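You operate a simulated robot arm through the tools that you are given. There is no shell and no other tool.

The job below is to be done with a simulated robot arm. You get a single attempt, and the scene is never put back.

## Task
Dry the damp forks at 60 in the middle drawer, damper fully open.
Fine: drawer shut; wait for Load dry, then turn the heat off; the damper stays open, the forks stay in the drawer; the meter and the spare forks stay.
Where things are to end (x, y in the base frame): stack of large forks within 0.06 m of [0.49, -0.7].

It is judged by the outcome, as a careful person would: the job done as asked, and still so three seconds after it is handed in. It fails if anything else is knocked over, pushed out of place, dropped, spilled or broken.

## Robot
A 7-joint arm with a three-finger gripper, fixed in place. Base frame: the origin is at the foot of the arm, x ahead of it, y to its left, z up. Units: m, degrees, N and s.
With the tool pointing down near the work surface it reaches from about 0.1 to 0.9 m from the base axis. Its first joint turns from -166.0 to 166.0 degrees. Payload 2.69 kg.
The tool frame sits at the grasp point between the pads (the TCP): z along the fingers, y along the line on which they close. The tips reach 0.03 m beyond it. The gripper opens to 0.128 m. The gripper's body begins 0.117 m behind the TCP.
Orientation is that of the tool frame in the base frame, as [roll, pitch, yaw] about the fixed x, y, z axes, in that order (R = Rz(yaw) Ry(pitch) Rx(roll)). With the fingers straight down and closing along the base's y, the tool's x points along the base's -x, its y along +y and its z along -z.

## Interface
- The arm moves only by the tool drive_tool. Its argument "increments" is a list of rows, each a list of 7 numbers: the shift along the tool's x, y, z in m, then the turn, a rotation vector about the tool's x, y, z in rad, then the gripper command, from -1 (shut) to 1 (fully open), values between in proportion. In form: [[x, y, z, rx, ry, rz, jaw], ...]. A call has 1 to 20 rows; each row shifts and turns the commanded pose from where the row before left it, along the tool's axes as they then stand. Each row takes 0.2 s and may step no farther than 0.05 m and 8.6 degrees from the row before; otherwise, or with a gripper value out of range, the whole call is refused. Where a pose cannot be reached the arm comes as near as it can. A force on the tool above 70 N (or 10 N above the force at the start of the call, whichever is more), or a blocked arm, ends the call early, and 0.2 s more pass. The fingers move at their own pace and stop on an object; they squeeze with about 21 N. The grip force told is the motor's: it shows also when the fingers shut on nothing. Time passes only in rows, and 0.2 s behind the last, so rows that do not move let the fingers close. The reply holds the time, the measured pose of the TCP, the force on the tool along the base axes, the opening and the grip force, in the units named above and with some noise, with the torque about the TCP (base axes, N m) and any sound that the robot's microphone picked up.
- Cameras (640 x 400 px; columns grow to the right, rows downward): "scene" is fixed at [0.2154, -0.6571, 1.6618]; the picture's right is [-0.12, -0.99, 0.00], its down [-0.97, 0.12, -0.21] and it looks along [0.20, -0.03, -0.98] (base axes); focal length 216 px, centre (320, 200). "wrist" rides on the gripper at [0.058, 0.054, -0.131] in the tool frame; the picture's right is [-0.68, 0.74, 0.00], its down [-0.62, -0.57, -0.55] and it looks along [-0.40, -0.37, 0.84] (tool axes); focal length 234 px, centre (320, 200).
- grab_frame(camera): a new picture of that camera. No time passes.
- slide_trunk(by): slides the trunk up (or, below 0, down) by that many m; the arm rides with it, the base frame stays. It gives what a move gives, with no picture.
- locate(camera, pixels): for up to 12 pixels [column, row] of the newest picture of that camera ("zoom" is the newest enlarged one), the place [x, y, z] in the base frame of the surface seen there, good to about 0.002 m, but the place of the scene camera against the robot may be out by one fixed shift of up to 0.012 m in any direction. No time passes.
- enlarge(camera, box): a new picture of the part [left, top, right, bottom] of that camera's present view, enlarged. No time passes.
- finish_job(): hands the job in; it is judged then, once.

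Open the gripper and draw the arm clear of the work before you hand the job in, unless the task says otherwise.

The tools are called after "Emit:" by a JSON object that holds its "api" and its "payload". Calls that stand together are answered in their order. drive_tool: Moves the arm, as the interface text tells. Its arguments: {"type":"object","properties":{"increments":{"type":"array","items":{"type":"array","items":{"type":"number"}}}},"required":["increments"]} The other tools are called the same way: slide_trunk (by) slides the trunk up or down; grab_frame (camera) takes a picture; locate (camera, pixels) gives the place of the surface under pixels of a picture; enlarge (camera, box) takes an enlarged picture of a part of a camera's view; finish_job () hands the job in.

At the start:

```text
time_s: 0.0
position: [0.0949, -0.4737, 1.2309]
tool_rot: [-180.0, 0.0, -180.0]
wrist_force: [1.8, 0.6, 0.2]
wrist_torque: [0.01, 0.04, 0.02]
gripper_width: 0.128
grip_force: 0.0
trunk travel left (down, up): [-0.2, 0.15]
```

scene: 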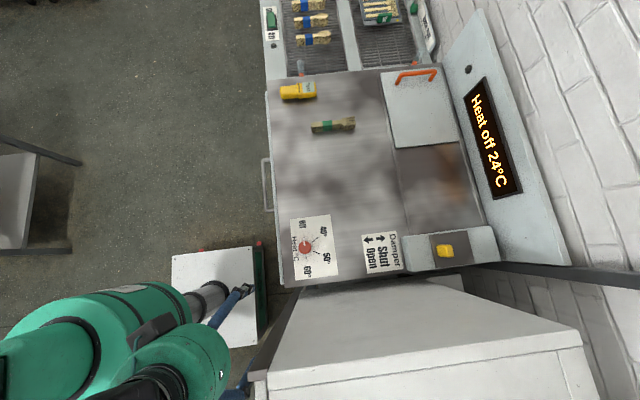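
wrist: 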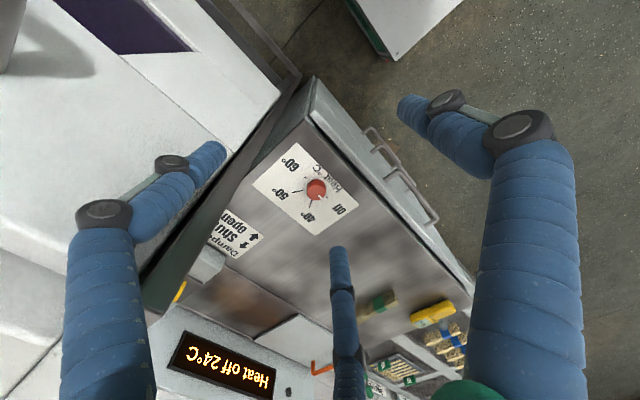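

I start by looking closer at the scene: the knob near (305,247), the damper near (445,250), the forks and the drawers on the left edge.

Emit:
{"api": "enlarge", "payload": {"camera": "scene", "box": [250, 0, 450, 125]}}

Emit:
{"api": "enlarge", "payload": {"camera": "scene", "box": [250, 180, 510, 300]}}

Emit:
{"api": "enlarge", "payload": {"camera": "wrist", "box": [200, 80, 500, 400]}}

```text
3.20 times, centred on (350, 62) of scene
```

zoom: 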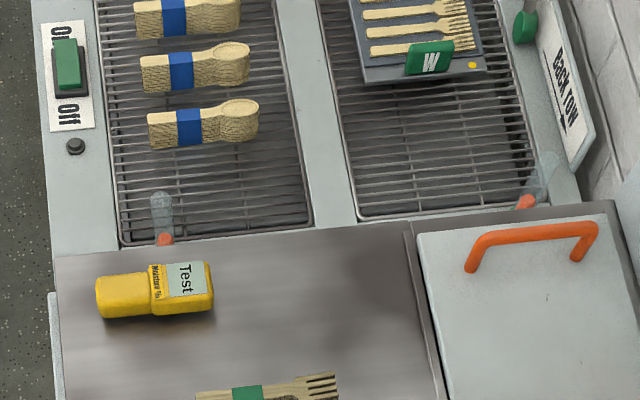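

```text
2.46 times, centred on (380, 240) of scene
```

zoom: 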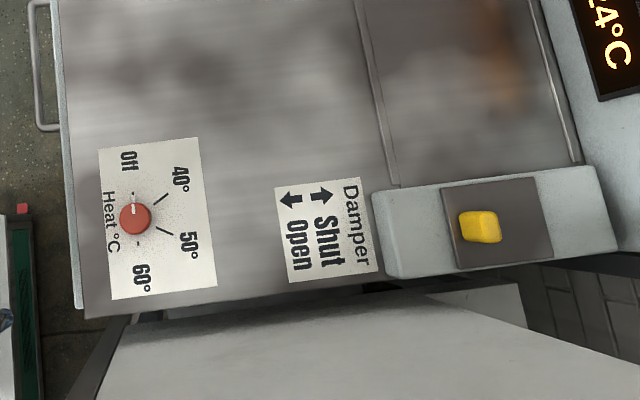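

```text
1.25 times, centred on (350, 240) of wrist
```

zoom: 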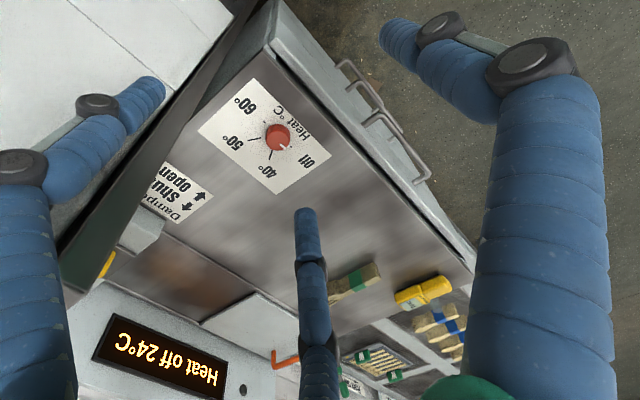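

I locate key points: knob, damper slider, fork stack, meter, handle, hatch, target region.

Emit:
{"api": "grab_frame", "payload": {"camera": "scene"}}

Emit:
{"api": "locate", "payload": {"camera": "scene", "pixels": [[305, 248], [445, 251], [333, 126], [297, 91], [266, 185], [340, 200], [430, 110], [440, 185], [271, 95], [285, 284], [415, 76], [380, 252]]}}

Emit:
{"api": "locate", "payload": {"camera": "wrist", "pixels": [[315, 190], [377, 302], [432, 313], [390, 150], [412, 195], [318, 88], [465, 292], [200, 262], [236, 236]]}}

```text
taken
```

scene: 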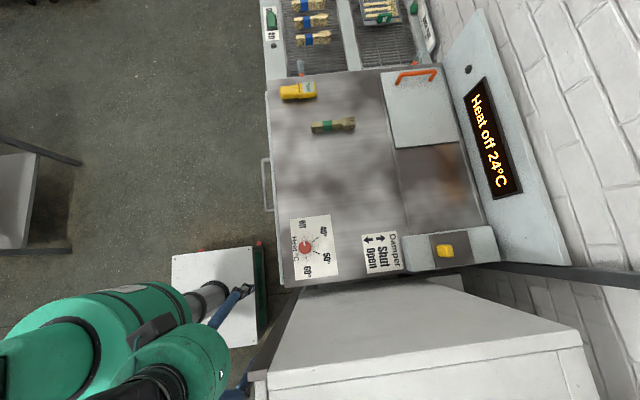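

```text
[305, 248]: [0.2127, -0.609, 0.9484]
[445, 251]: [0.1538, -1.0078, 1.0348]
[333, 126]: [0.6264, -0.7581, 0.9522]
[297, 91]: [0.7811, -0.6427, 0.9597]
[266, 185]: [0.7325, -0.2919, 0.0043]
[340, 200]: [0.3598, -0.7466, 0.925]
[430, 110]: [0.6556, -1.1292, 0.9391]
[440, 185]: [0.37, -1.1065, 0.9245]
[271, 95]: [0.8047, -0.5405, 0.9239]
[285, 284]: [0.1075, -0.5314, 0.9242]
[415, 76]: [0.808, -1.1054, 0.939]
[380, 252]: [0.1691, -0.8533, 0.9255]
```

```text
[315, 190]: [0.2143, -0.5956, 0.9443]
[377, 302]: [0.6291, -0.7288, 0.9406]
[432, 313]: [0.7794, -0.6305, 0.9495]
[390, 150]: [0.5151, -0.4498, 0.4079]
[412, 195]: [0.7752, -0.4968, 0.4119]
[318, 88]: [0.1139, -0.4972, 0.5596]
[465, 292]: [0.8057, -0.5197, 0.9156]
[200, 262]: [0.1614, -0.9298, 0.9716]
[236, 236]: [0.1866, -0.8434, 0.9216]
```

The drawer front is seen edge-on in the wrist picture around (390,170); I enlarge it to count the drawers and their handles.

Emit:
{"api": "enlarge", "payload": {"camera": "wrist", "box": [290, 60, 490, 310]}}

Emit:
{"api": "enlarge", "payload": {"camera": "scene", "box": [240, 60, 340, 300]}}

```text
1.60 times, centred on (390, 185) of wrist
```

zoom: 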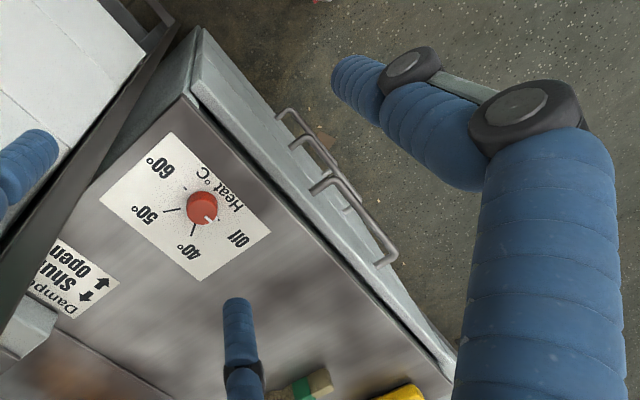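

```text
1.67 times, centred on (290, 180) of scene
```

zoom: 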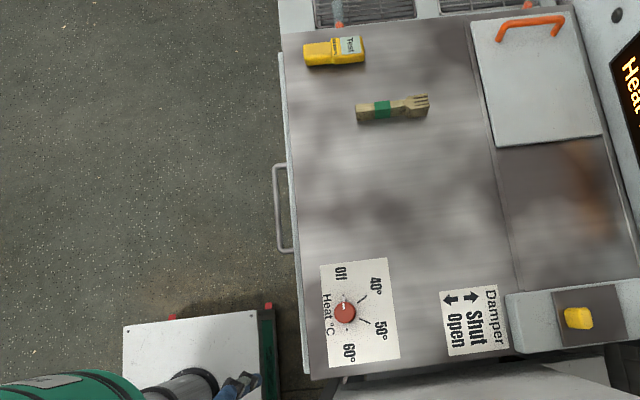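

The drawer handles on the +y side are hidden under the top edge. I swing the arm away from the counter to look at the drawer fronts.

Emit:
{"api": "drive_tool", "payload": {"increments": [[-0.02, 0.035, 0.01, 0, 0, 0, 1], [-0.02, 0.035, 0.01, 0, 0, 0, 1], [-0.02, 0.035, 0.01, 0, 0, 0, 1], [-0.02, 0.035, 0.01, 0, 0, 0, 1], [-0.02, 0.035, 0.01, 0, 0, 0, 1], [-0.02, 0.035, 0.01, 0, 0, 0, 1], [-0.02, 0.035, 0.01, 0, 0, 0, 1], [-0.02, 0.035, 0.01, 0, 0, 0, 1], [-0.02, 0.035, 0.01, 0, 0, 0, 1]]}}

Emit:
{"api": "grab_frame", "payload": {"camera": "wrist"}}

Emit:
{"api": "grab_frame", "payload": {"camera": "scene"}}

```text
time_s: 2.0
position: [0.2754, -0.159, 1.1414]
tool_rot: [180.0, 0.0, 179.9]
wrist_force: [-0.6, 0.4, 0.4]
wrist_torque: [-0.02, -0.03, 0.0]
gripper_width: 0.1279
grip_force: 0.1
trunk travel left (down, up): [-0.2, 0.15]
```

```text
taken
```

wrist: 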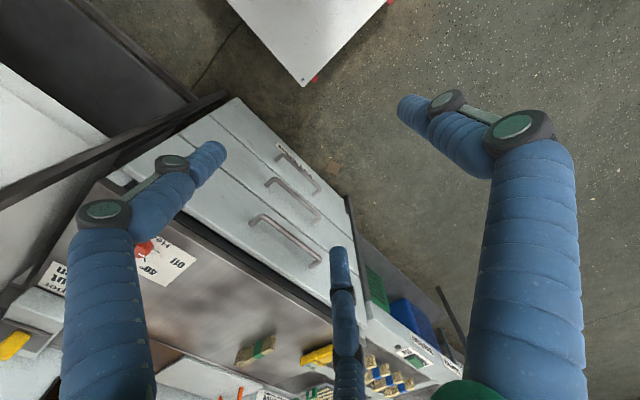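

```text
taken
```

scene: 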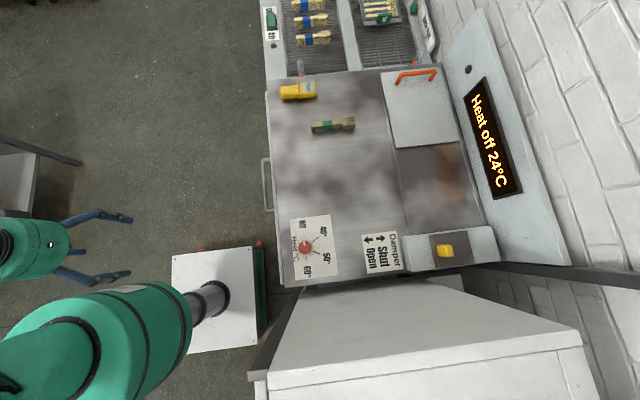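

Now three drawers with handles are seen at about (285,240), (292,200), (298,165). I locate the handles and drawer faces.

Emit:
{"api": "enlarge", "payload": {"camera": "wrist", "box": [170, 90, 470, 370]}}

Emit:
{"api": "locate", "payload": {"camera": "wrist", "pixels": [[258, 222], [319, 262], [285, 233], [269, 183], [319, 218], [292, 200], [279, 155], [317, 190], [298, 170], [250, 140], [330, 236], [240, 185]]}}

```text
1.43 times, centred on (320, 230) of wrist
```

zoom: 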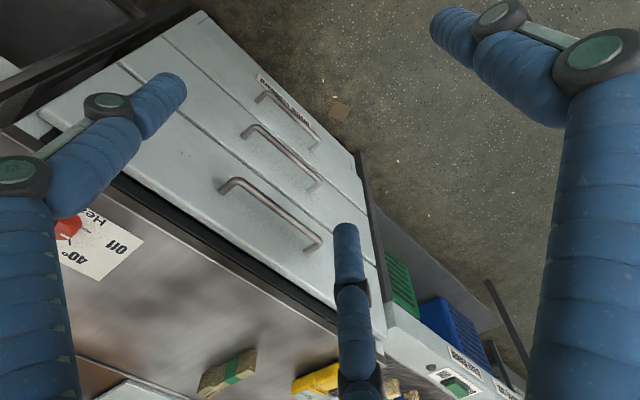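

```text
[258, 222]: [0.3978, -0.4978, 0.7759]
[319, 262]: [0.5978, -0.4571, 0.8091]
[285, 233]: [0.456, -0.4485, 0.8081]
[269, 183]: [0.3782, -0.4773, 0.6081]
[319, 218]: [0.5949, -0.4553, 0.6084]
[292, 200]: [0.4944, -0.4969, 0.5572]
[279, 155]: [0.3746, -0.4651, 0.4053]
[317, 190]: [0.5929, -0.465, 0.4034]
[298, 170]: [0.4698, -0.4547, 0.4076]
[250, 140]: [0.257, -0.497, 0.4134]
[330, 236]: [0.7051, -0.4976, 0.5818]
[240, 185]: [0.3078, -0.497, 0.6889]
```

Handle bars lie at y≈-0.45, x 0.375–0.597, z≈0.81/0.61/0.41, faces at y≈-0.497. I check the label on the bottom drawer, and the white box near (303,84), plus the fork trays.

Emit:
{"api": "enlarge", "payload": {"camera": "wrist", "box": [230, 120, 350, 220]}}

Emit:
{"api": "locate", "payload": {"camera": "wrist", "pixels": [[303, 80], [240, 5], [385, 3], [240, 100], [345, 195], [205, 115], [180, 130], [364, 290], [120, 180], [333, 168]]}}

Emit:
{"api": "enlarge", "payload": {"camera": "scene", "box": [255, 0, 355, 80]}}

Emit:
{"api": "enlarge", "payload": {"camera": "scene", "box": [340, 0, 450, 80]}}

Emit:
{"api": "enlarge", "payload": {"camera": "scene", "box": [290, 80, 390, 150]}}

```text
4.00 times, centred on (290, 170) of wrist
```

zoom: 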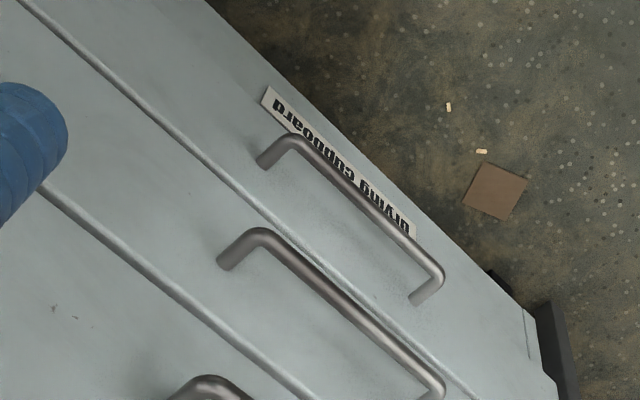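

```text
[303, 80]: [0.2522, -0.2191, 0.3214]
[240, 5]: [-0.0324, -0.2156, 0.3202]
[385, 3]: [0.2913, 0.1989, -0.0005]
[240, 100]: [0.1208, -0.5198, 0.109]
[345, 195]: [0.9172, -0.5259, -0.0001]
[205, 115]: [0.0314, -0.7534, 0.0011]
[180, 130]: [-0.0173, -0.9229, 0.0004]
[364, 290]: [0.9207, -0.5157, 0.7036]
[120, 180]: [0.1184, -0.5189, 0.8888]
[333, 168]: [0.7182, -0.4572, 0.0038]
```

```text
5.00 times, centred on (305, 40) of scene
```

zoom: 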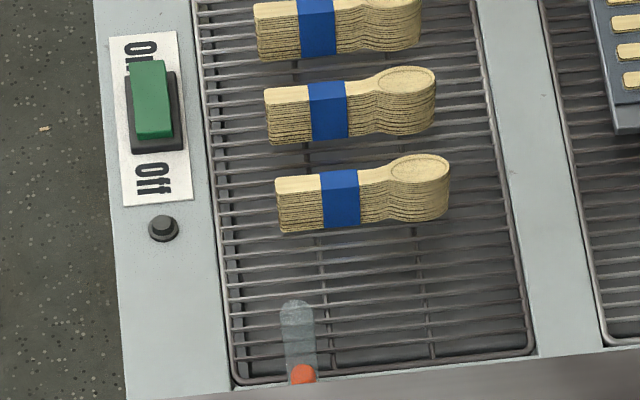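

```text
5.00 times, centred on (395, 40) of scene
```

zoom: 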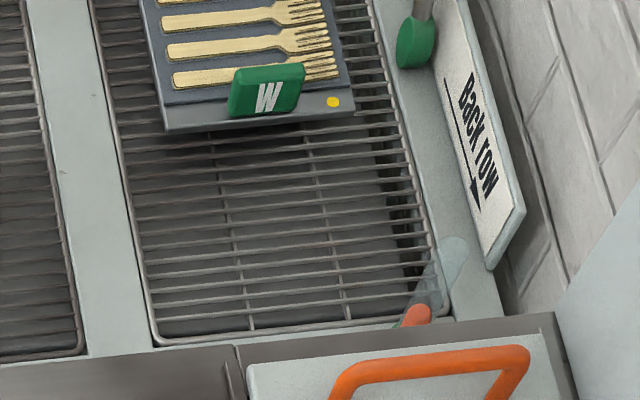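

```text
5.71 times, centred on (340, 115) of scene
```

zoom: 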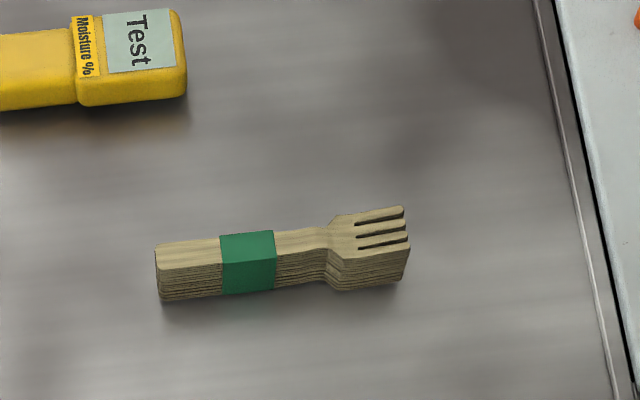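

Now a closer look at the damper and the heat dial from the scene camera.

Emit:
{"api": "enlarge", "payload": {"camera": "scene", "box": [400, 215, 510, 285]}}

Emit:
{"api": "enlarge", "payload": {"camera": "scene", "box": [280, 205, 350, 290]}}

Emit:
{"api": "enlarge", "payload": {"camera": "scene", "box": [350, 220, 410, 280]}}

Emit:
{"api": "locate", "payload": {"camera": "scene", "pixels": [[445, 251], [438, 251], [434, 238], [434, 262], [468, 238], [470, 262], [460, 250], [408, 245], [495, 240], [440, 244], [451, 244], [452, 257]]}}

```text
5.71 times, centred on (455, 250) of scene
```

zoom: 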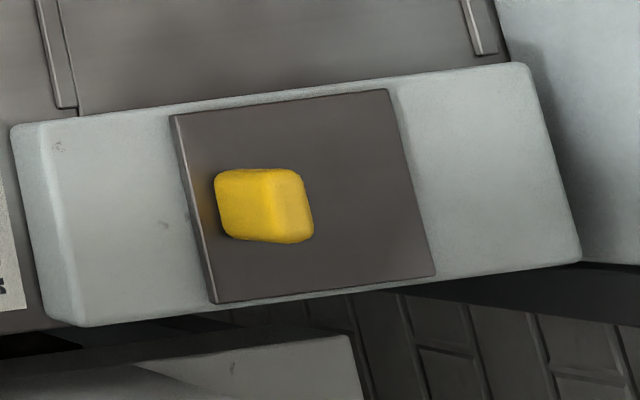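

```text
4.71 times, centred on (315, 248) of scene
```

zoom: 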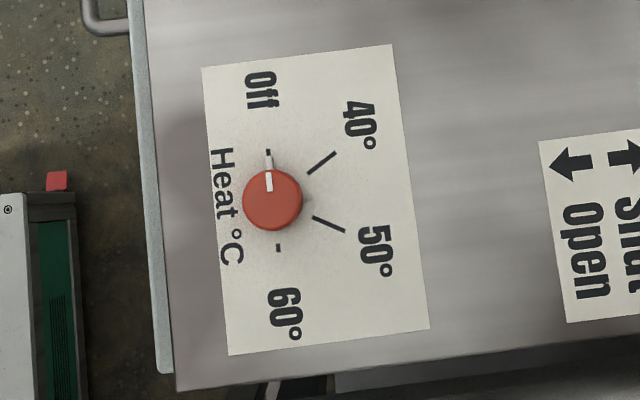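

```text
6.67 times, centred on (380, 250) of scene
```

zoom: 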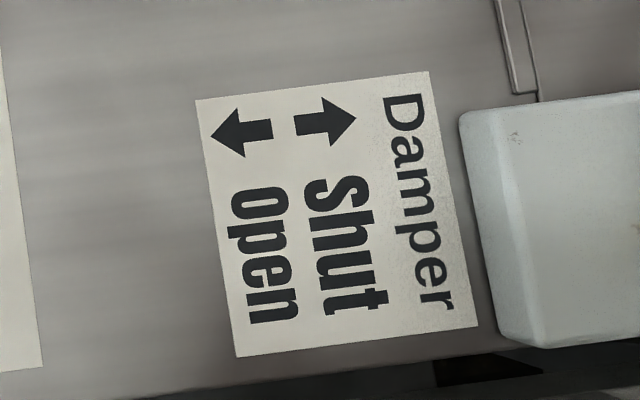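

```text
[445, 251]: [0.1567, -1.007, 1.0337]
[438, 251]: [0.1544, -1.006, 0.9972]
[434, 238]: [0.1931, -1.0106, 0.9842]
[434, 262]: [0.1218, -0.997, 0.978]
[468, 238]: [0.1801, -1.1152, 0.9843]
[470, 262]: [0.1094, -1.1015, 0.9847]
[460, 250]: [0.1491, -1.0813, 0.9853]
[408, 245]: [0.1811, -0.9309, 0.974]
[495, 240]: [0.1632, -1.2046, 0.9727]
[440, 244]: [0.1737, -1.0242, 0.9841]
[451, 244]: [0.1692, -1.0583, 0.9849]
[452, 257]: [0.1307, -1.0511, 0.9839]
```

The damper plate (with the yellow knob at y≈-1.02) sits on a housing; open is toward +y. I move back over the counter and then turn the tool so the wrist camera can look at the damper.

Emit:
{"api": "drive_tool", "payload": {"increments": [[0.0155, -0.039, -0.011, 0, 0, 0, 1], [0.0155, -0.039, -0.011, 0, 0, 0, 1], [0.0155, -0.039, -0.011, 0, 0, 0, 1], [0.0155, -0.039, -0.011, 0, 0, 0, 1], [0.0155, -0.039, -0.011, 0, 0, 0, 1], [0.0155, -0.039, -0.011, 0, 0, 0, 1], [0.0155, -0.039, -0.011, 0, 0, 0, 1], [0.0155, -0.039, -0.011, 0, 0, 0, 1], [0.0155, -0.039, -0.011, 0, 0, 0, 1], [0.0155, -0.039, -0.011, 0, 0, 0, 1]]}}

Emit:
{"api": "drive_tool", "payload": {"increments": [[0, 0, 0, 0, 0, -0.1428, 1], [0, 0, 0, 0, 0, -0.1428, 1], [0, 0, 0, 0, 0, -0.1428, 1], [0, 0, 0, 0, 0, -0.1428, 1], [0, 0, 0, 0, 0, -0.1428, 1], [0, 0, 0, 0, 0, -0.1428, 1], [0, 0, 0, 0, 0, -0.1428, 1], [0, 0, 0, 0, 0, -0.1428, 1], [0, 0, 0, 0, 0, -0.1428, 1], [0, 0, 0, 0, 0, -0.1428, 1], [0, 0, 0, 0, 0, -0.1428, 1]]}}

Emit:
{"api": "grab_frame", "payload": {"camera": "wrist"}}

```text
time_s: 4.2
position: [0.1218, -0.5449, 1.2527]
tool_rot: [-179.9, 0.0, 180.0]
wrist_force: [46.6, 34.0, 14.1]
wrist_torque: [-2.6, 3.93, -0.69]
gripper_width: 0.0985
grip_force: 0.1
trunk travel left (down, up): [-0.2, 0.15]
```

```text
time_s: 6.3
position: [0.1218, -0.5382, 1.25]
tool_rot: [179.8, 0.8, -105.8]
wrist_force: [17.2, 41.7, 22.7]
wrist_torque: [-0.6, 2.5, -3.08]
gripper_width: 0.1286
grip_force: 0.1
trunk travel left (down, up): [-0.2, 0.15]
stopped in row 10: the force on the tool passed its limit at 83 N (the readings are from after the stop); the commanded pose is now the measured one
```

```text
taken
```

wrist: 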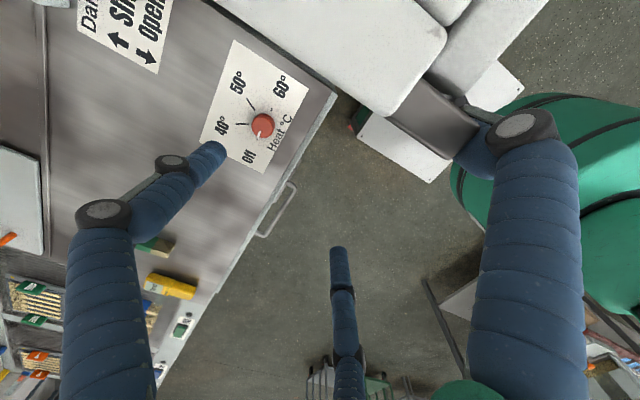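

A force of ~45 N shows that a finger touches something, likely the big white body at the bottom of the scene. I look at it and locate its surfaces before moving.

Emit:
{"api": "grab_frame", "payload": {"camera": "scene"}}

Emit:
{"api": "locate", "payload": {"camera": "wrist", "pixels": [[300, 40], [400, 30], [440, 30], [380, 110], [335, 85], [500, 20], [500, 80], [430, 120], [262, 125], [480, 10]]}}

Emit:
{"api": "locate", "payload": {"camera": "scene", "pixels": [[290, 320], [330, 300], [400, 330], [500, 330], [560, 345], [270, 370], [400, 390], [280, 390], [300, 290], [450, 285]]}}

```text
taken
```

scene: 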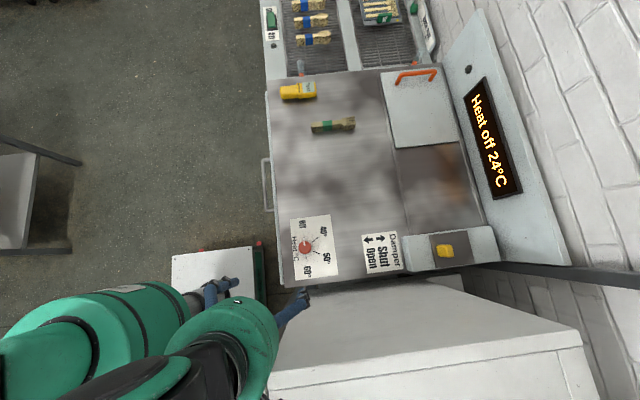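

```text
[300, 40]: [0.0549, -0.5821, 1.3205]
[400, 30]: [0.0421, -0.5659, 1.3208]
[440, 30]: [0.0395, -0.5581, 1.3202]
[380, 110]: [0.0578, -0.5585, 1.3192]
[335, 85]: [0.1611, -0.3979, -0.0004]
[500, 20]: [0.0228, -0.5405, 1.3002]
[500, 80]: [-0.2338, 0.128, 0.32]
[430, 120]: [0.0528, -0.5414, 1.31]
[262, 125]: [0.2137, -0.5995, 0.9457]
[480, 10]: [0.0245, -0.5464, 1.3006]
```

```text
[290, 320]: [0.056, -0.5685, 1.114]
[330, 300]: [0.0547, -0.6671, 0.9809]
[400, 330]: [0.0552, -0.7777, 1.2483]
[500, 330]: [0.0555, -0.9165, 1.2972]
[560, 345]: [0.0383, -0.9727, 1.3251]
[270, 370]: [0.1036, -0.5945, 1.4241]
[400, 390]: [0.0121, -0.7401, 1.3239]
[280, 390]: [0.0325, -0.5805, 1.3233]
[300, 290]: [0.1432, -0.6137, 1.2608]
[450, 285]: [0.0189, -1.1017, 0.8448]
```

The finger was pressing on the white cabinet's face at x≈0.055 (top z≈1.32). I back off in +x by about 0.12.

Emit:
{"api": "drive_tool", "payload": {"increments": [[-0.0095, -0.0337, 0, 0, 0, 0, 1], [-0.0095, -0.0337, 0, 0, 0, 0, 1], [-0.0095, -0.0337, 0, 0, 0, 0, 1], [-0.0095, -0.0337, 0, 0, 0, 0, 1]]}}

Emit:
{"api": "grab_frame", "payload": {"camera": "scene"}}

Emit:
{"api": "grab_frame", "payload": {"camera": "wrist"}}

```text
time_s: 6.6
position: [0.1276, -0.5372, 1.2477]
tool_rot: [179.3, 1.3, -106.0]
wrist_force: [-2.9, 28.8, 7.2]
wrist_torque: [-0.9, 0.88, -1.93]
gripper_width: 0.1293
grip_force: 0.0
trunk travel left (down, up): [-0.2, 0.15]
stopped in row 1: the force on the tool passed its limit at 81 N (the readings are from after the stop); the commanded pose is now the measured one
```

```text
taken
```

scene: 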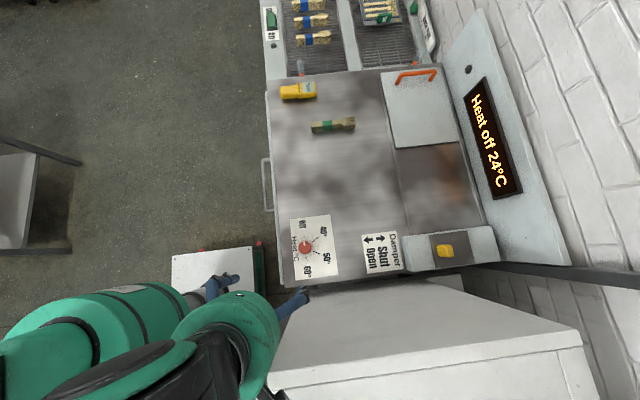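

```text
taken
```

wrist: 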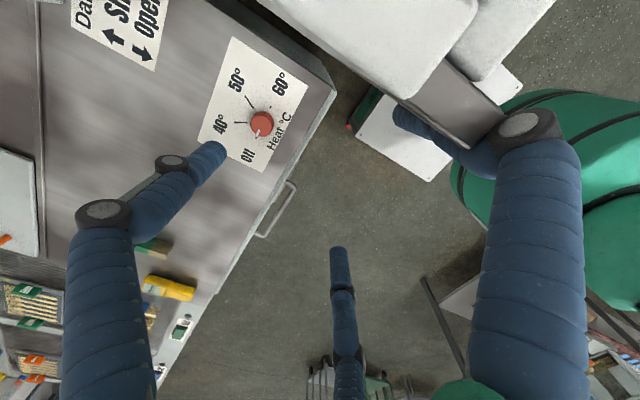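

Contact remains with the force pushing the tool in +y, so I retreat in +y, away from the cabinet corner, in small steps.

Emit:
{"api": "drive_tool", "payload": {"increments": [[-0.0096, 0.0028, 0, 0, 0, 0, 1], [-0.0144, 0.0042, 0, 0, 0, 0, 1], [-0.0192, 0.0056, 0, 0, 0, 0, 1]]}}

Emit:
{"api": "grab_frame", "payload": {"camera": "wrist"}}

```text
time_s: 7.4
position: [0.1292, -0.4965, 1.2483]
tool_rot: [179.5, 1.0, -105.9]
wrist_force: [0.4, -0.5, -0.2]
wrist_torque: [0.01, 0.02, 0.02]
gripper_width: 0.128
grip_force: 0.2
trunk travel left (down, up): [-0.2, 0.15]
```

```text
taken
```

wrist: 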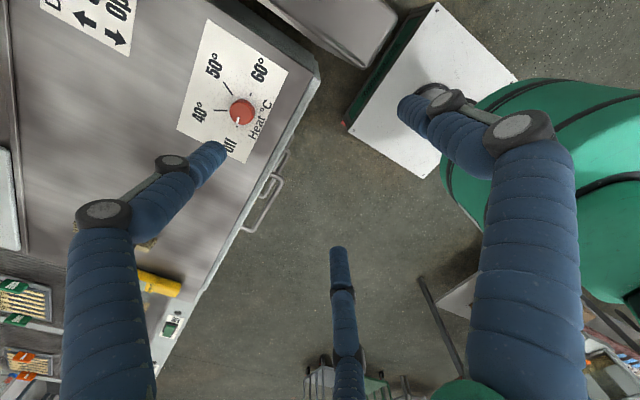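

Free again (force ≈ 0). I move +x away from the cabinet, finish the turn to yaw -90, then tilt the tool outward to view the damper.

Emit:
{"api": "drive_tool", "payload": {"increments": [[-0.011, -0.0384, 0, 0, 0, 0, 1], [-0.011, -0.0384, 0, 0, 0, 0, 1], [-0.011, -0.0384, 0, 0, 0, 0, 1], [-0.011, -0.0384, -0.02, 0, 0, 0, 1], [0, 0, -0.03, 0, 0, -0.139, 1], [0, 0, -0.03, 0, 0, -0.139, 1], [0.03, 0, 0, 0, 0.145, 0, 1], [0.03, 0, 0, 0, 0.145, 0, 1], [0.03, 0, 0, 0, 0.145, 0, 1], [0.03, 0, 0, 0, 0.145, 0, 1]]}}

Emit:
{"api": "grab_frame", "payload": {"camera": "wrist"}}

Emit:
{"api": "grab_frame", "payload": {"camera": "scene"}}

```text
time_s: 9.6
position: [0.2904, -0.6132, 1.3511]
tool_rot: [179.8, -32.2, -89.8]
wrist_force: [-0.5, -0.5, -0.6]
wrist_torque: [0.0, -0.02, -0.02]
gripper_width: 0.1279
grip_force: 0.0
trunk travel left (down, up): [-0.2, 0.15]
```

```text
taken
```

wrist: 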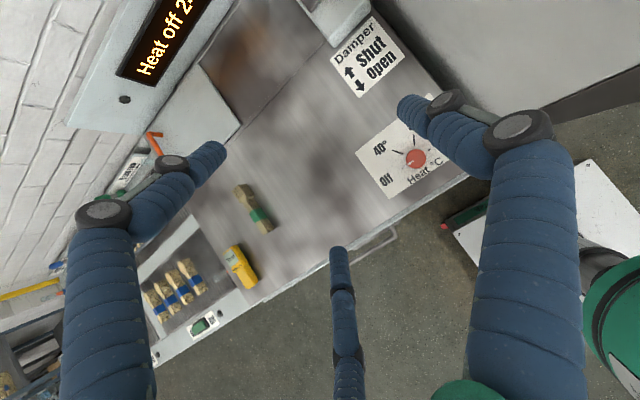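

```text
taken
```

scene: 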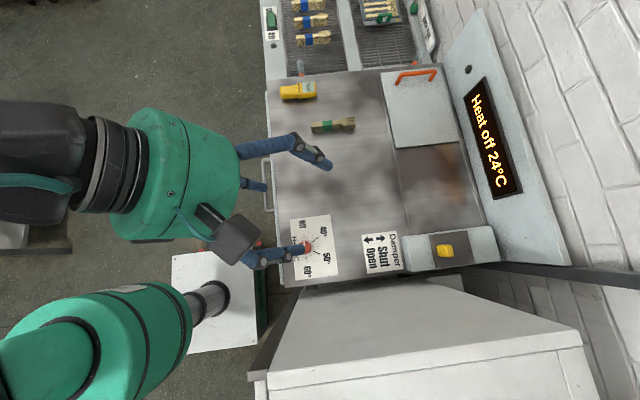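

I go a bit further in -y and tilt more to bring the damper housing (now at the top edge near (335,10)) into view.

Emit:
{"api": "drive_tool", "payload": {"increments": [[0.04, 0, 0.026, 0, 0, 0, 1], [0.04, 0, 0.026, 0, 0, 0, 1], [0, 0, 0, 0, 0.145, 0, 1], [0, 0, 0, 0, 0.145, 0, 1], [0, 0, 0, 0, 0.145, 0, 1]]}}

Emit:
{"api": "grab_frame", "payload": {"camera": "wrist"}}

```text
time_s: 10.8
position: [0.2888, -0.7106, 1.348]
tool_rot: [179.7, -57.0, -89.7]
wrist_force: [0.5, -0.9, -0.5]
wrist_torque: [0.03, 0.0, 0.0]
gripper_width: 0.1277
grip_force: 0.1
trunk travel left (down, up): [-0.2, 0.15]
```

```text
taken
```

wrist: 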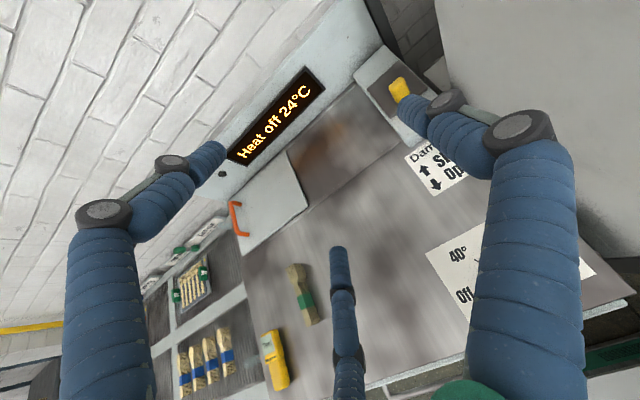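

Emit:
{"api": "enlarge", "payload": {"camera": "wrist", "box": [340, 30, 470, 150]}}

Emit:
{"api": "locate", "payload": {"camera": "wrist", "pixels": [[400, 88], [393, 83], [404, 80], [370, 85], [385, 60], [362, 70], [382, 50], [300, 300], [275, 360], [265, 140]]}}

```text
3.33 times, centred on (405, 90) of wrist
```

zoom: 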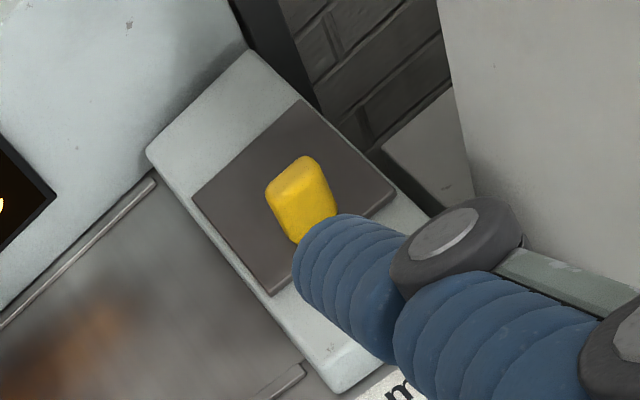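

```text
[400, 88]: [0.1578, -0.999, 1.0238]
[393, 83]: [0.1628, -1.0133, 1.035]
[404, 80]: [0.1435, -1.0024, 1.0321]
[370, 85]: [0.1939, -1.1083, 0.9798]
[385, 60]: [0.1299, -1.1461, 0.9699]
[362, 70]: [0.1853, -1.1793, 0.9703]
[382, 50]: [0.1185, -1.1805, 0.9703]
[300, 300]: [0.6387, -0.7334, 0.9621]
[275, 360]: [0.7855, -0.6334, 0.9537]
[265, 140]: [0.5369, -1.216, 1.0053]
```

The knob (yellow, around (0.156,-1.005), z 0.985–1.035) is near the cabinet at x≈0.055. I approach it in the tilted pose with fingers narrowed, halfway first.

Emit:
{"api": "drive_tool", "payload": {"increments": [[-0.0111, 0.0166, 0.0399, 0, 0, 0, 0.4], [-0.0111, 0.0166, 0.0399, 0, 0, 0, 0.25], [-0.0111, 0.0166, 0.0399, 0, 0, 0, 0.25], [-0.0111, 0.0166, 0.0399, 0, 0, 0, 0.25]]}}

Emit:
{"api": "grab_frame", "payload": {"camera": "scene"}}

Emit:
{"api": "grab_frame", "payload": {"camera": "wrist"}}

```text
time_s: 11.8
position: [0.2221, -0.8189, 1.2251]
tool_rot: [179.8, -57.0, -89.7]
wrist_force: [0.4, 0.6, -0.4]
wrist_torque: [0.04, 0.04, 0.01]
gripper_width: 0.0797
grip_force: 0.0
trunk travel left (down, up): [-0.2, 0.15]
```

```text
taken
```

scene: 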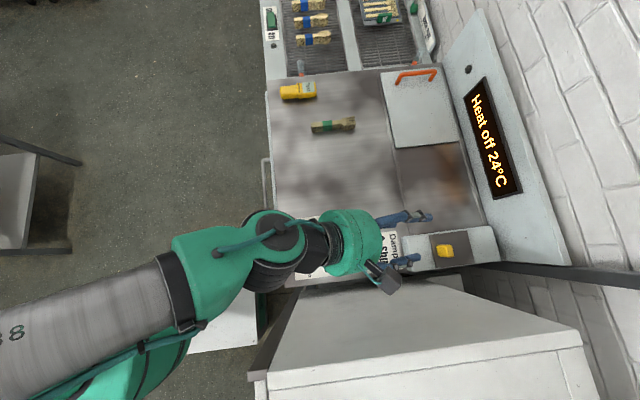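

```text
taken
```

wrist: 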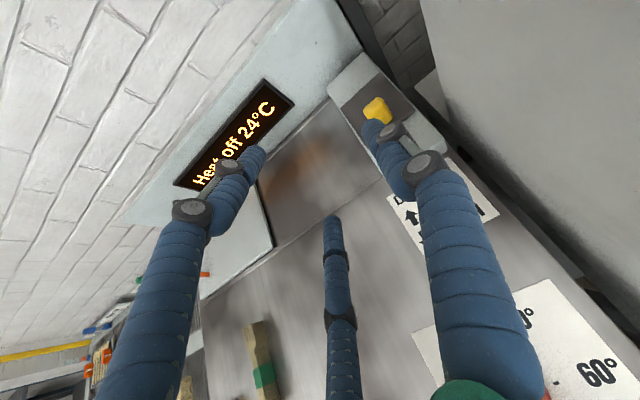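

Path is clear; I continue to the pre-grasp point about (0.156,-0.93,1.10).

Emit:
{"api": "drive_tool", "payload": {"increments": [[-0.0111, 0.0165, 0.0403, 0, 0, 0, 0.25], [-0.0111, 0.0165, 0.0403, 0, 0, 0, 0.25], [-0.0111, 0.0165, 0.0403, 0, 0, 0, 0.25], [-0.0111, 0.0165, 0.0403, 0, 0, 0, 0.25]]}}

Emit:
{"api": "grab_frame", "payload": {"camera": "scene"}}

Emit:
{"api": "grab_frame", "payload": {"camera": "wrist"}}

```text
time_s: 12.8
position: [0.1545, -0.9295, 1.1005]
tool_rot: [179.6, -57.1, -89.7]
wrist_force: [0.2, -0.1, 0.4]
wrist_torque: [0.08, 0.03, 0.01]
gripper_width: 0.0799
grip_force: 0.0
trunk travel left (down, up): [-0.2, 0.15]
```

```text
taken
```

scene: 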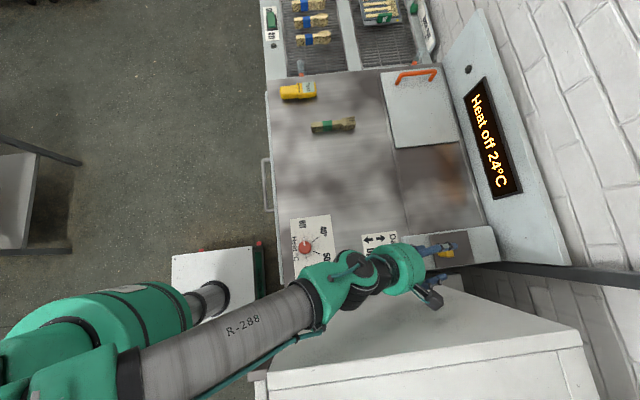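

```text
taken
```

wrist: 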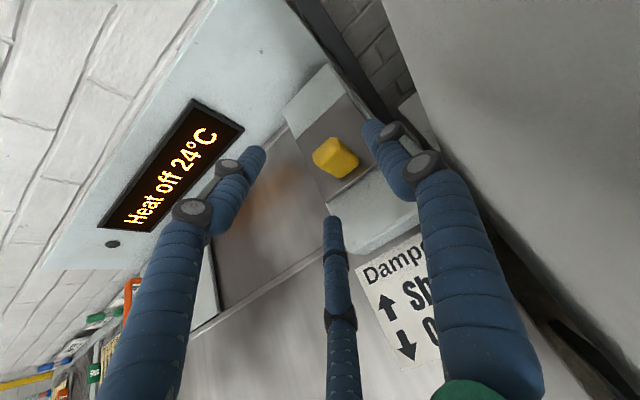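

No contact, and the knob is visible at (335,157). I locate its faces precisely with the wrist camera.

Emit:
{"api": "enlarge", "payload": {"camera": "wrist", "box": [270, 70, 420, 250]}}

Emit:
{"api": "locate", "payload": {"camera": "wrist", "pixels": [[325, 150], [333, 143], [350, 158], [338, 168], [325, 168], [318, 155], [343, 172], [315, 130], [320, 185], [355, 185], [300, 120], [362, 150]]}}

```text
2.22 times, centred on (345, 160) of wrist
```

zoom: 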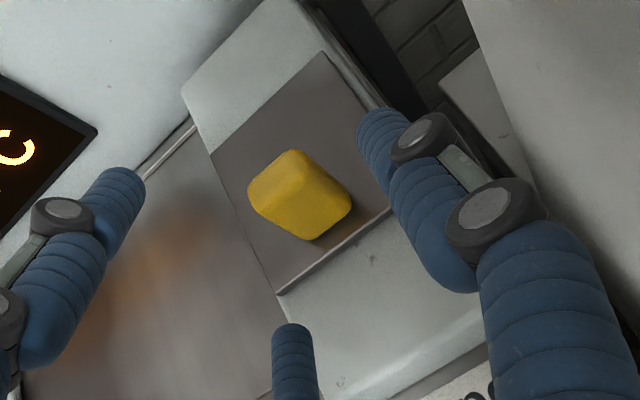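

```text
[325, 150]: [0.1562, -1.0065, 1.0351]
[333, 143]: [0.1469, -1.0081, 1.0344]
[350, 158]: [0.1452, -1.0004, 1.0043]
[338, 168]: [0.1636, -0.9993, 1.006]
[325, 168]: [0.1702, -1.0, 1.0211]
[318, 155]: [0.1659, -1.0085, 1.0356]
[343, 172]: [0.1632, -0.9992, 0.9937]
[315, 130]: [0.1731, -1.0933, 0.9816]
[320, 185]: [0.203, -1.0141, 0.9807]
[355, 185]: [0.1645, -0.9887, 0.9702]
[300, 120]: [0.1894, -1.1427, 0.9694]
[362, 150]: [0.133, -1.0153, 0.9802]
```

Knob: x 0.138–0.174, +y face at y≈-1.0, top 1.035. I lower the fingers around it and close.

Emit:
{"api": "drive_tool", "payload": {"increments": [[-0.0094, -0.0005, 0.0361, 0, 0, 0, 0.25], [-0.0094, -0.0005, 0.0361, 0, 0, 0, 0.25], [-0.0094, -0.0005, 0.0361, 0, 0, 0, 0.25], [0, 0, 0, 0, 0, 0, -1], [0, 0, 0, 0, 0, 0, -1]]}}

Emit:
{"api": "grab_frame", "payload": {"camera": "wrist"}}

```text
time_s: 14.0
position: [0.1589, -1.0029, 1.0157]
tool_rot: [179.3, -56.9, -89.4]
wrist_force: [29.5, 18.3, -5.2]
wrist_torque: [-1.53, 0.23, 1.34]
gripper_width: 0.0717
grip_force: 19.5
trunk travel left (down, up): [-0.2, 0.15]
```

```text
taken
```

wrist: 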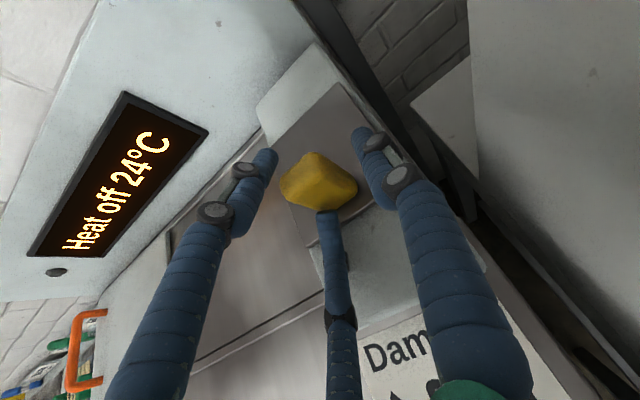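

The jaws stalled at 0.072 m with a +x/+y load, wider than the knob looked. I look closer before doing more.

Emit:
{"api": "enlarge", "payload": {"camera": "wrist", "box": [200, 80, 440, 260]}}

Emit:
{"api": "grab_frame", "payload": {"camera": "scene"}}

Emit:
{"api": "enlarge", "payload": {"camera": "scene", "box": [360, 210, 500, 300]}}

Emit:
{"api": "locate", "payload": {"camera": "wrist", "pixels": [[265, 160], [362, 145], [328, 215], [310, 165], [335, 185], [290, 195], [350, 185], [327, 225], [300, 175], [480, 100], [470, 200], [350, 300]]}}

```text
2.22 times, centred on (320, 170) of wrist
```

zoom: 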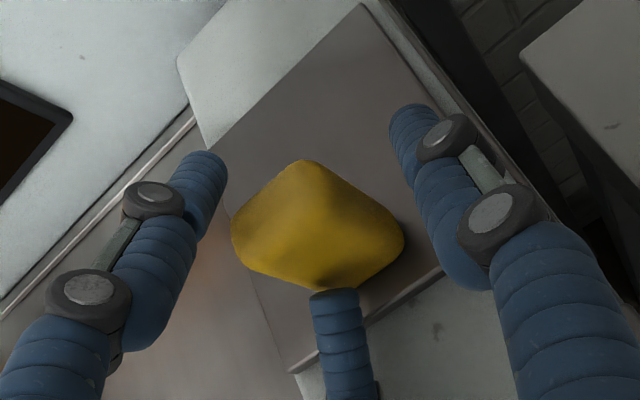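

```text
taken
```

scene: 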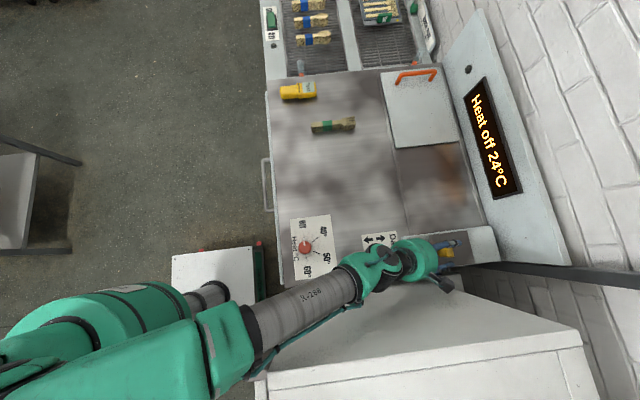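

```text
4.44 times, centred on (430, 255) of scene
```

zoom: 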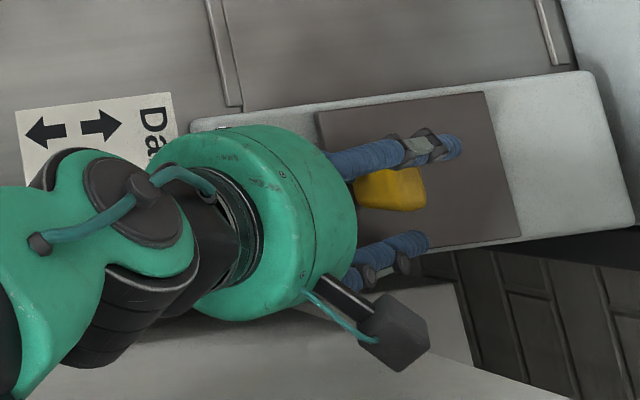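

```text
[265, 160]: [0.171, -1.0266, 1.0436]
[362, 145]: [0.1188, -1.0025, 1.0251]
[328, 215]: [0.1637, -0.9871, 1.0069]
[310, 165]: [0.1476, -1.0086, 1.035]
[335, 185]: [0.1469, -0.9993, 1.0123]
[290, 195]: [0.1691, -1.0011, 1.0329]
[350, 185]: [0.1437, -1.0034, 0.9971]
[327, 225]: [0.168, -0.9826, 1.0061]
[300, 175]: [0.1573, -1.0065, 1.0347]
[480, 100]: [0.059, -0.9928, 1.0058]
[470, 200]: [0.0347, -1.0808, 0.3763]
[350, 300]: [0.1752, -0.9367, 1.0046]
```

The picture shows three fingers at 120° (tips at (265,160), (362,145), (328,215)), and the lower one hit the knob's +y face. I open, back off along the tool axis, and check the finger geometry.

Emit:
{"api": "drive_tool", "payload": {"increments": [[0, 0, 0, 0, 0, 0, 0.3], [0, 0, -0.03, 0, 0, 0, 0.3], [0, 0, -0.04, 0, 0, 0, 0.3], [0, 0, -0.03, 0, 0, 0, 0.0], [0, 0, 0, 0, 0, 0, 0.0]]}}

Emit:
{"api": "grab_frame", "payload": {"camera": "wrist"}}

```text
time_s: 15.2
position: [0.158, -0.92, 1.073]
tool_rot: [179.5, -56.9, -89.7]
wrist_force: [-1.0, -0.1, 0.9]
wrist_torque: [-0.03, -0.02, 0.02]
gripper_width: 0.0647
grip_force: 0.1
trunk travel left (down, up): [-0.2, 0.15]
```

```text
taken
```

wrist: 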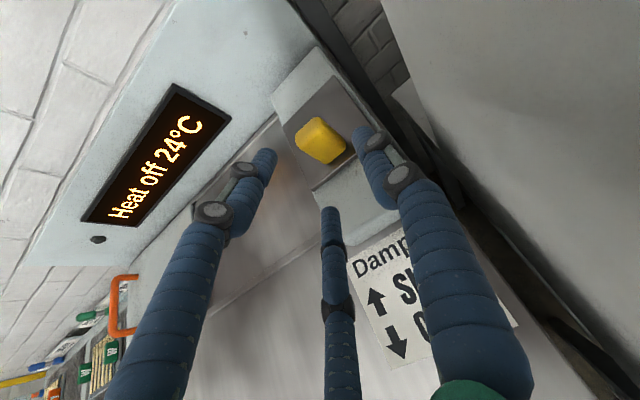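

The gripper now hangs free at 0.065 m opening. I locate points along each of the three fingers to know their true positions, and the knob again.

Emit:
{"api": "locate", "payload": {"camera": "wrist", "pixels": [[268, 153], [255, 185], [245, 210], [200, 260], [360, 132], [372, 165], [385, 190], [440, 280], [329, 210], [330, 240], [335, 290], [340, 340]]}}

Emit:
{"api": "enlarge", "payload": {"camera": "wrist", "box": [230, 90, 430, 290]}}

```text
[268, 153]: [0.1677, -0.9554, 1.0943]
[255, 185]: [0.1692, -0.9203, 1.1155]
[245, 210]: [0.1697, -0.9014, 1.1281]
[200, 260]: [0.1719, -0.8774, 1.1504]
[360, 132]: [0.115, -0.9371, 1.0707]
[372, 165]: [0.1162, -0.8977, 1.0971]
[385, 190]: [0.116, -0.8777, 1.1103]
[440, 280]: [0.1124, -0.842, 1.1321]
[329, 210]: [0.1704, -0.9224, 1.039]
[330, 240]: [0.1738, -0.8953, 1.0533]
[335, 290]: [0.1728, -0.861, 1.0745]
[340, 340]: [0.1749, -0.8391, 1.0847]
```

```text
2.00 times, centred on (330, 190) of wrist
```

zoom: 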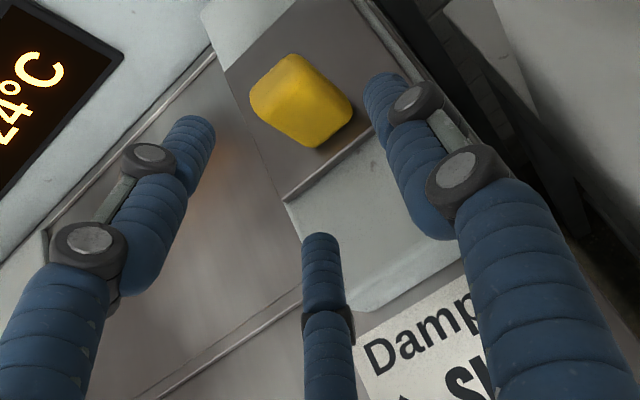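

Confirmed: it is a three-jaw centric gripper (fingers at tool angles +90° and ±120° from there), radius = half the opening. For the knob I want one finger on top and two at its ±x sides, so I turn -90° about the tool axis (camera goes to the +x side, away from the cabinet).

Emit:
{"api": "drive_tool", "payload": {"increments": [[0, 0, -0.02, 0, 0, -0.1428, 0.25], [0, 0, 0, 0, 0, -0.1428, 0.25], [0, 0, 0, 0, 0, -0.1428, 0.25], [0, 0, 0, 0, 0, -0.1428, 0.25], [0, 0, 0, 0, 0, -0.1428, 0.25], [0, 0, 0, 0, 0, -0.1428, 0.25], [0, 0, 0, 0, 0, -0.1428, 0.25], [0, 0, 0, 0, 0, -0.1428, 0.25], [0, 0, 0, 0, 0, -0.1428, 0.25], [0, 0, 0, 0, 0, -0.1428, 0.25], [0, 0, 0, 0, 0, -0.1428, 0.25]]}}

Emit:
{"api": "grab_frame", "payload": {"camera": "wrist"}}

Emit:
{"api": "grab_frame", "payload": {"camera": "scene"}}

```text
time_s: 17.6
position: [0.1577, -0.9034, 1.0837]
tool_rot: [123.0, 0.3, 0.1]
wrist_force: [-0.2, -0.1, 0.8]
wrist_torque: [0.01, -0.03, 0.02]
gripper_width: 0.0799
grip_force: 0.1
trunk travel left (down, up): [-0.2, 0.15]
```

```text
taken
```

wrist: 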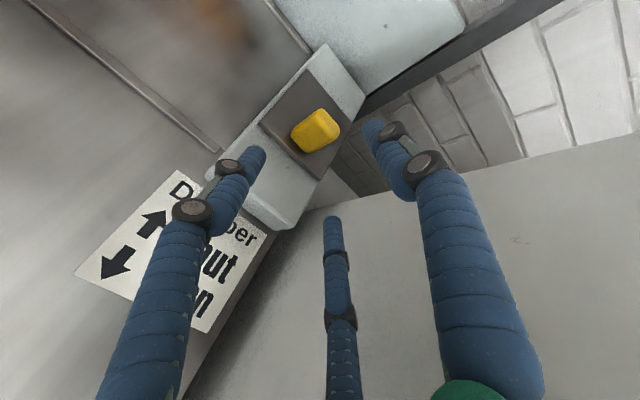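

```text
taken
```

scene: 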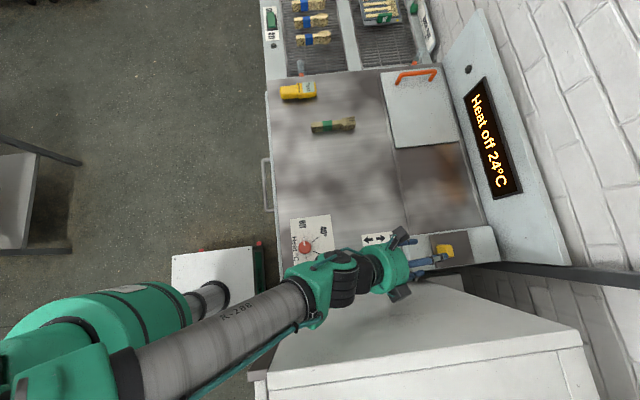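

Turn done: finger B is now on top, A and C at the ±x sides lower down. I advance to the knob with a 0.07 m opening.

Emit:
{"api": "drive_tool", "payload": {"increments": [[-0.0004, 0.0026, 0.0287, 0, 0, 0, 0.1], [-0.0004, 0.0026, 0.0287, 0, 0, 0, 0.1], [-0.0004, 0.0026, 0.0287, 0, 0, 0, 0.1], [-0.0004, 0.0026, 0.0289, 0, 0, 0, 0.1]]}}

Emit:
{"api": "grab_frame", "payload": {"camera": "wrist"}}

Emit:
{"api": "enlarge", "payload": {"camera": "wrist", "box": [220, 90, 420, 250]}}

```text
time_s: 18.6
position: [0.1555, -1.007, 1.0291]
tool_rot: [123.0, 0.1, -0.1]
wrist_force: [0.1, 1.0, 0.4]
wrist_torque: [-0.01, 0.01, 0.02]
gripper_width: 0.0703
grip_force: 0.0
trunk travel left (down, up): [-0.2, 0.15]
```

```text
taken
```

wrist: 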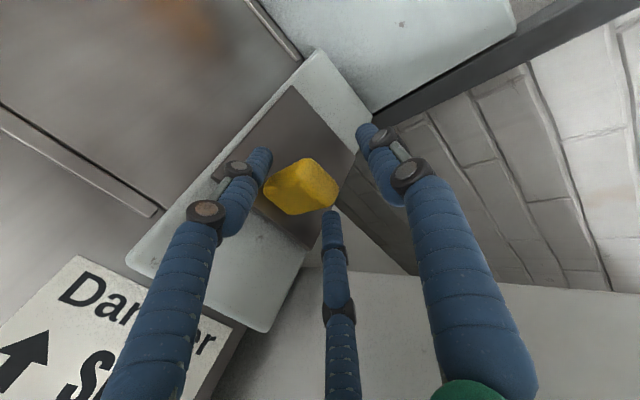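

```text
2.50 times, centred on (320, 170) of wrist
```

zoom: 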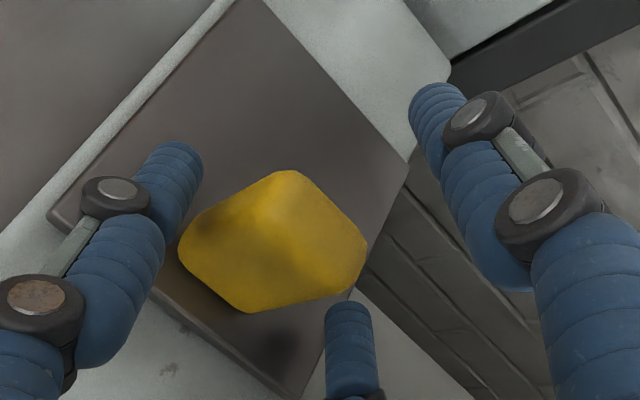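

The knob sits between fingers A (left) and C (below) with B above it, no contact yet. I close the jaws.

Emit:
{"api": "drive_tool", "payload": {"increments": [[0, 0, 0, 0, 0, 0, -0.2], [0, 0, 0, 0, 0, 0, -1], [0, 0, 0, 0, 0, 0, -1]]}}

Emit:
{"api": "grab_frame", "payload": {"camera": "wrist"}}

Emit:
{"api": "enlarge", "payload": {"camera": "wrist", "box": [220, 90, 420, 250]}}

```text
time_s: 19.4
position: [0.1598, -1.0061, 1.026]
tool_rot: [123.1, 0.3, 0.2]
wrist_force: [40.9, 2.0, -6.6]
wrist_torque: [0.29, -1.04, 0.66]
gripper_width: 0.0433
grip_force: 20.4
trunk travel left (down, up): [-0.2, 0.15]
```

```text
taken
```

wrist: 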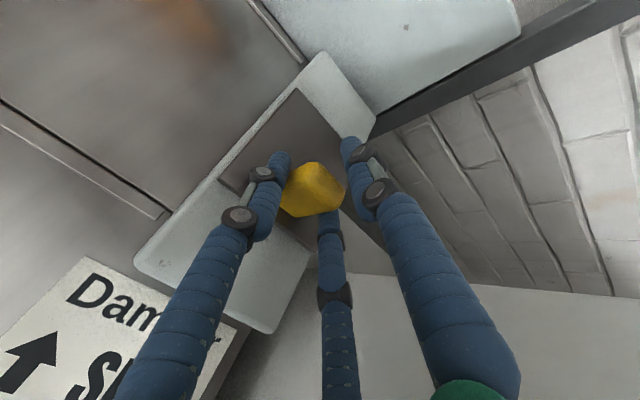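

```text
2.50 times, centred on (320, 170) of wrist
```

zoom: 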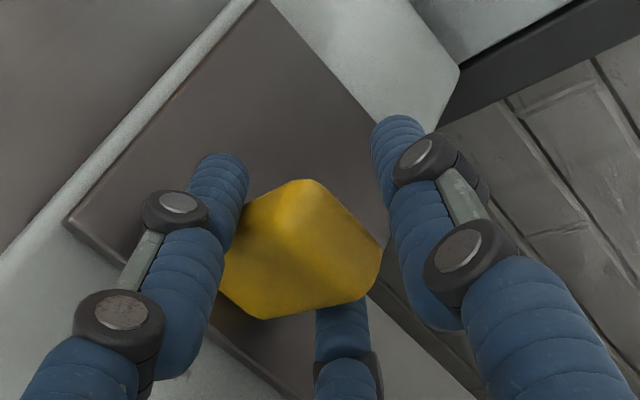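

Gripped at 0.043 m, with a +x load of 41 N since the knob lies a little further +x. I relieve by shifting +x 5 mm, then begin pulling toward +y (open).

Emit:
{"api": "drive_tool", "payload": {"increments": [[0.003, 0, 0, 0, 0, 0, -1], [0.003, 0, 0, 0, 0, 0, -1]]}}

Emit:
{"api": "drive_tool", "payload": {"increments": [[0, -0.0027, -0.0042, 0, 0, 0, -1], [0, -0.0027, -0.0042, 0, 0, 0, -1], [0, -0.0027, -0.0042, 0, 0, 0, -1]]}}

Emit:
{"api": "grab_frame", "payload": {"camera": "wrist"}}

```text
time_s: 20.0
position: [0.1601, -1.0066, 1.027]
tool_rot: [123.1, 0.2, -0.1]
wrist_force: [8.5, 2.8, -7.6]
wrist_torque: [0.34, -0.07, 0.04]
gripper_width: 0.0434
grip_force: 20.8
trunk travel left (down, up): [-0.2, 0.15]
```

```text
time_s: 20.8
position: [0.1598, -0.9911, 1.0287]
tool_rot: [123.0, 0.1, -0.2]
wrist_force: [-11.4, 0.4, -11.3]
wrist_torque: [0.08, 0.29, -0.29]
gripper_width: 0.0434
grip_force: 21.0
trunk travel left (down, up): [-0.2, 0.15]
```

```text
taken
```

wrist: 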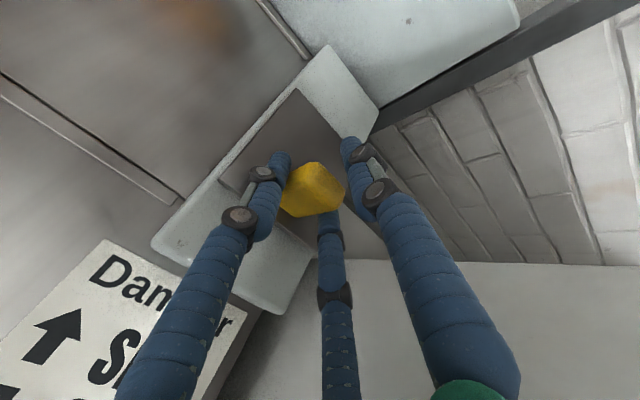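

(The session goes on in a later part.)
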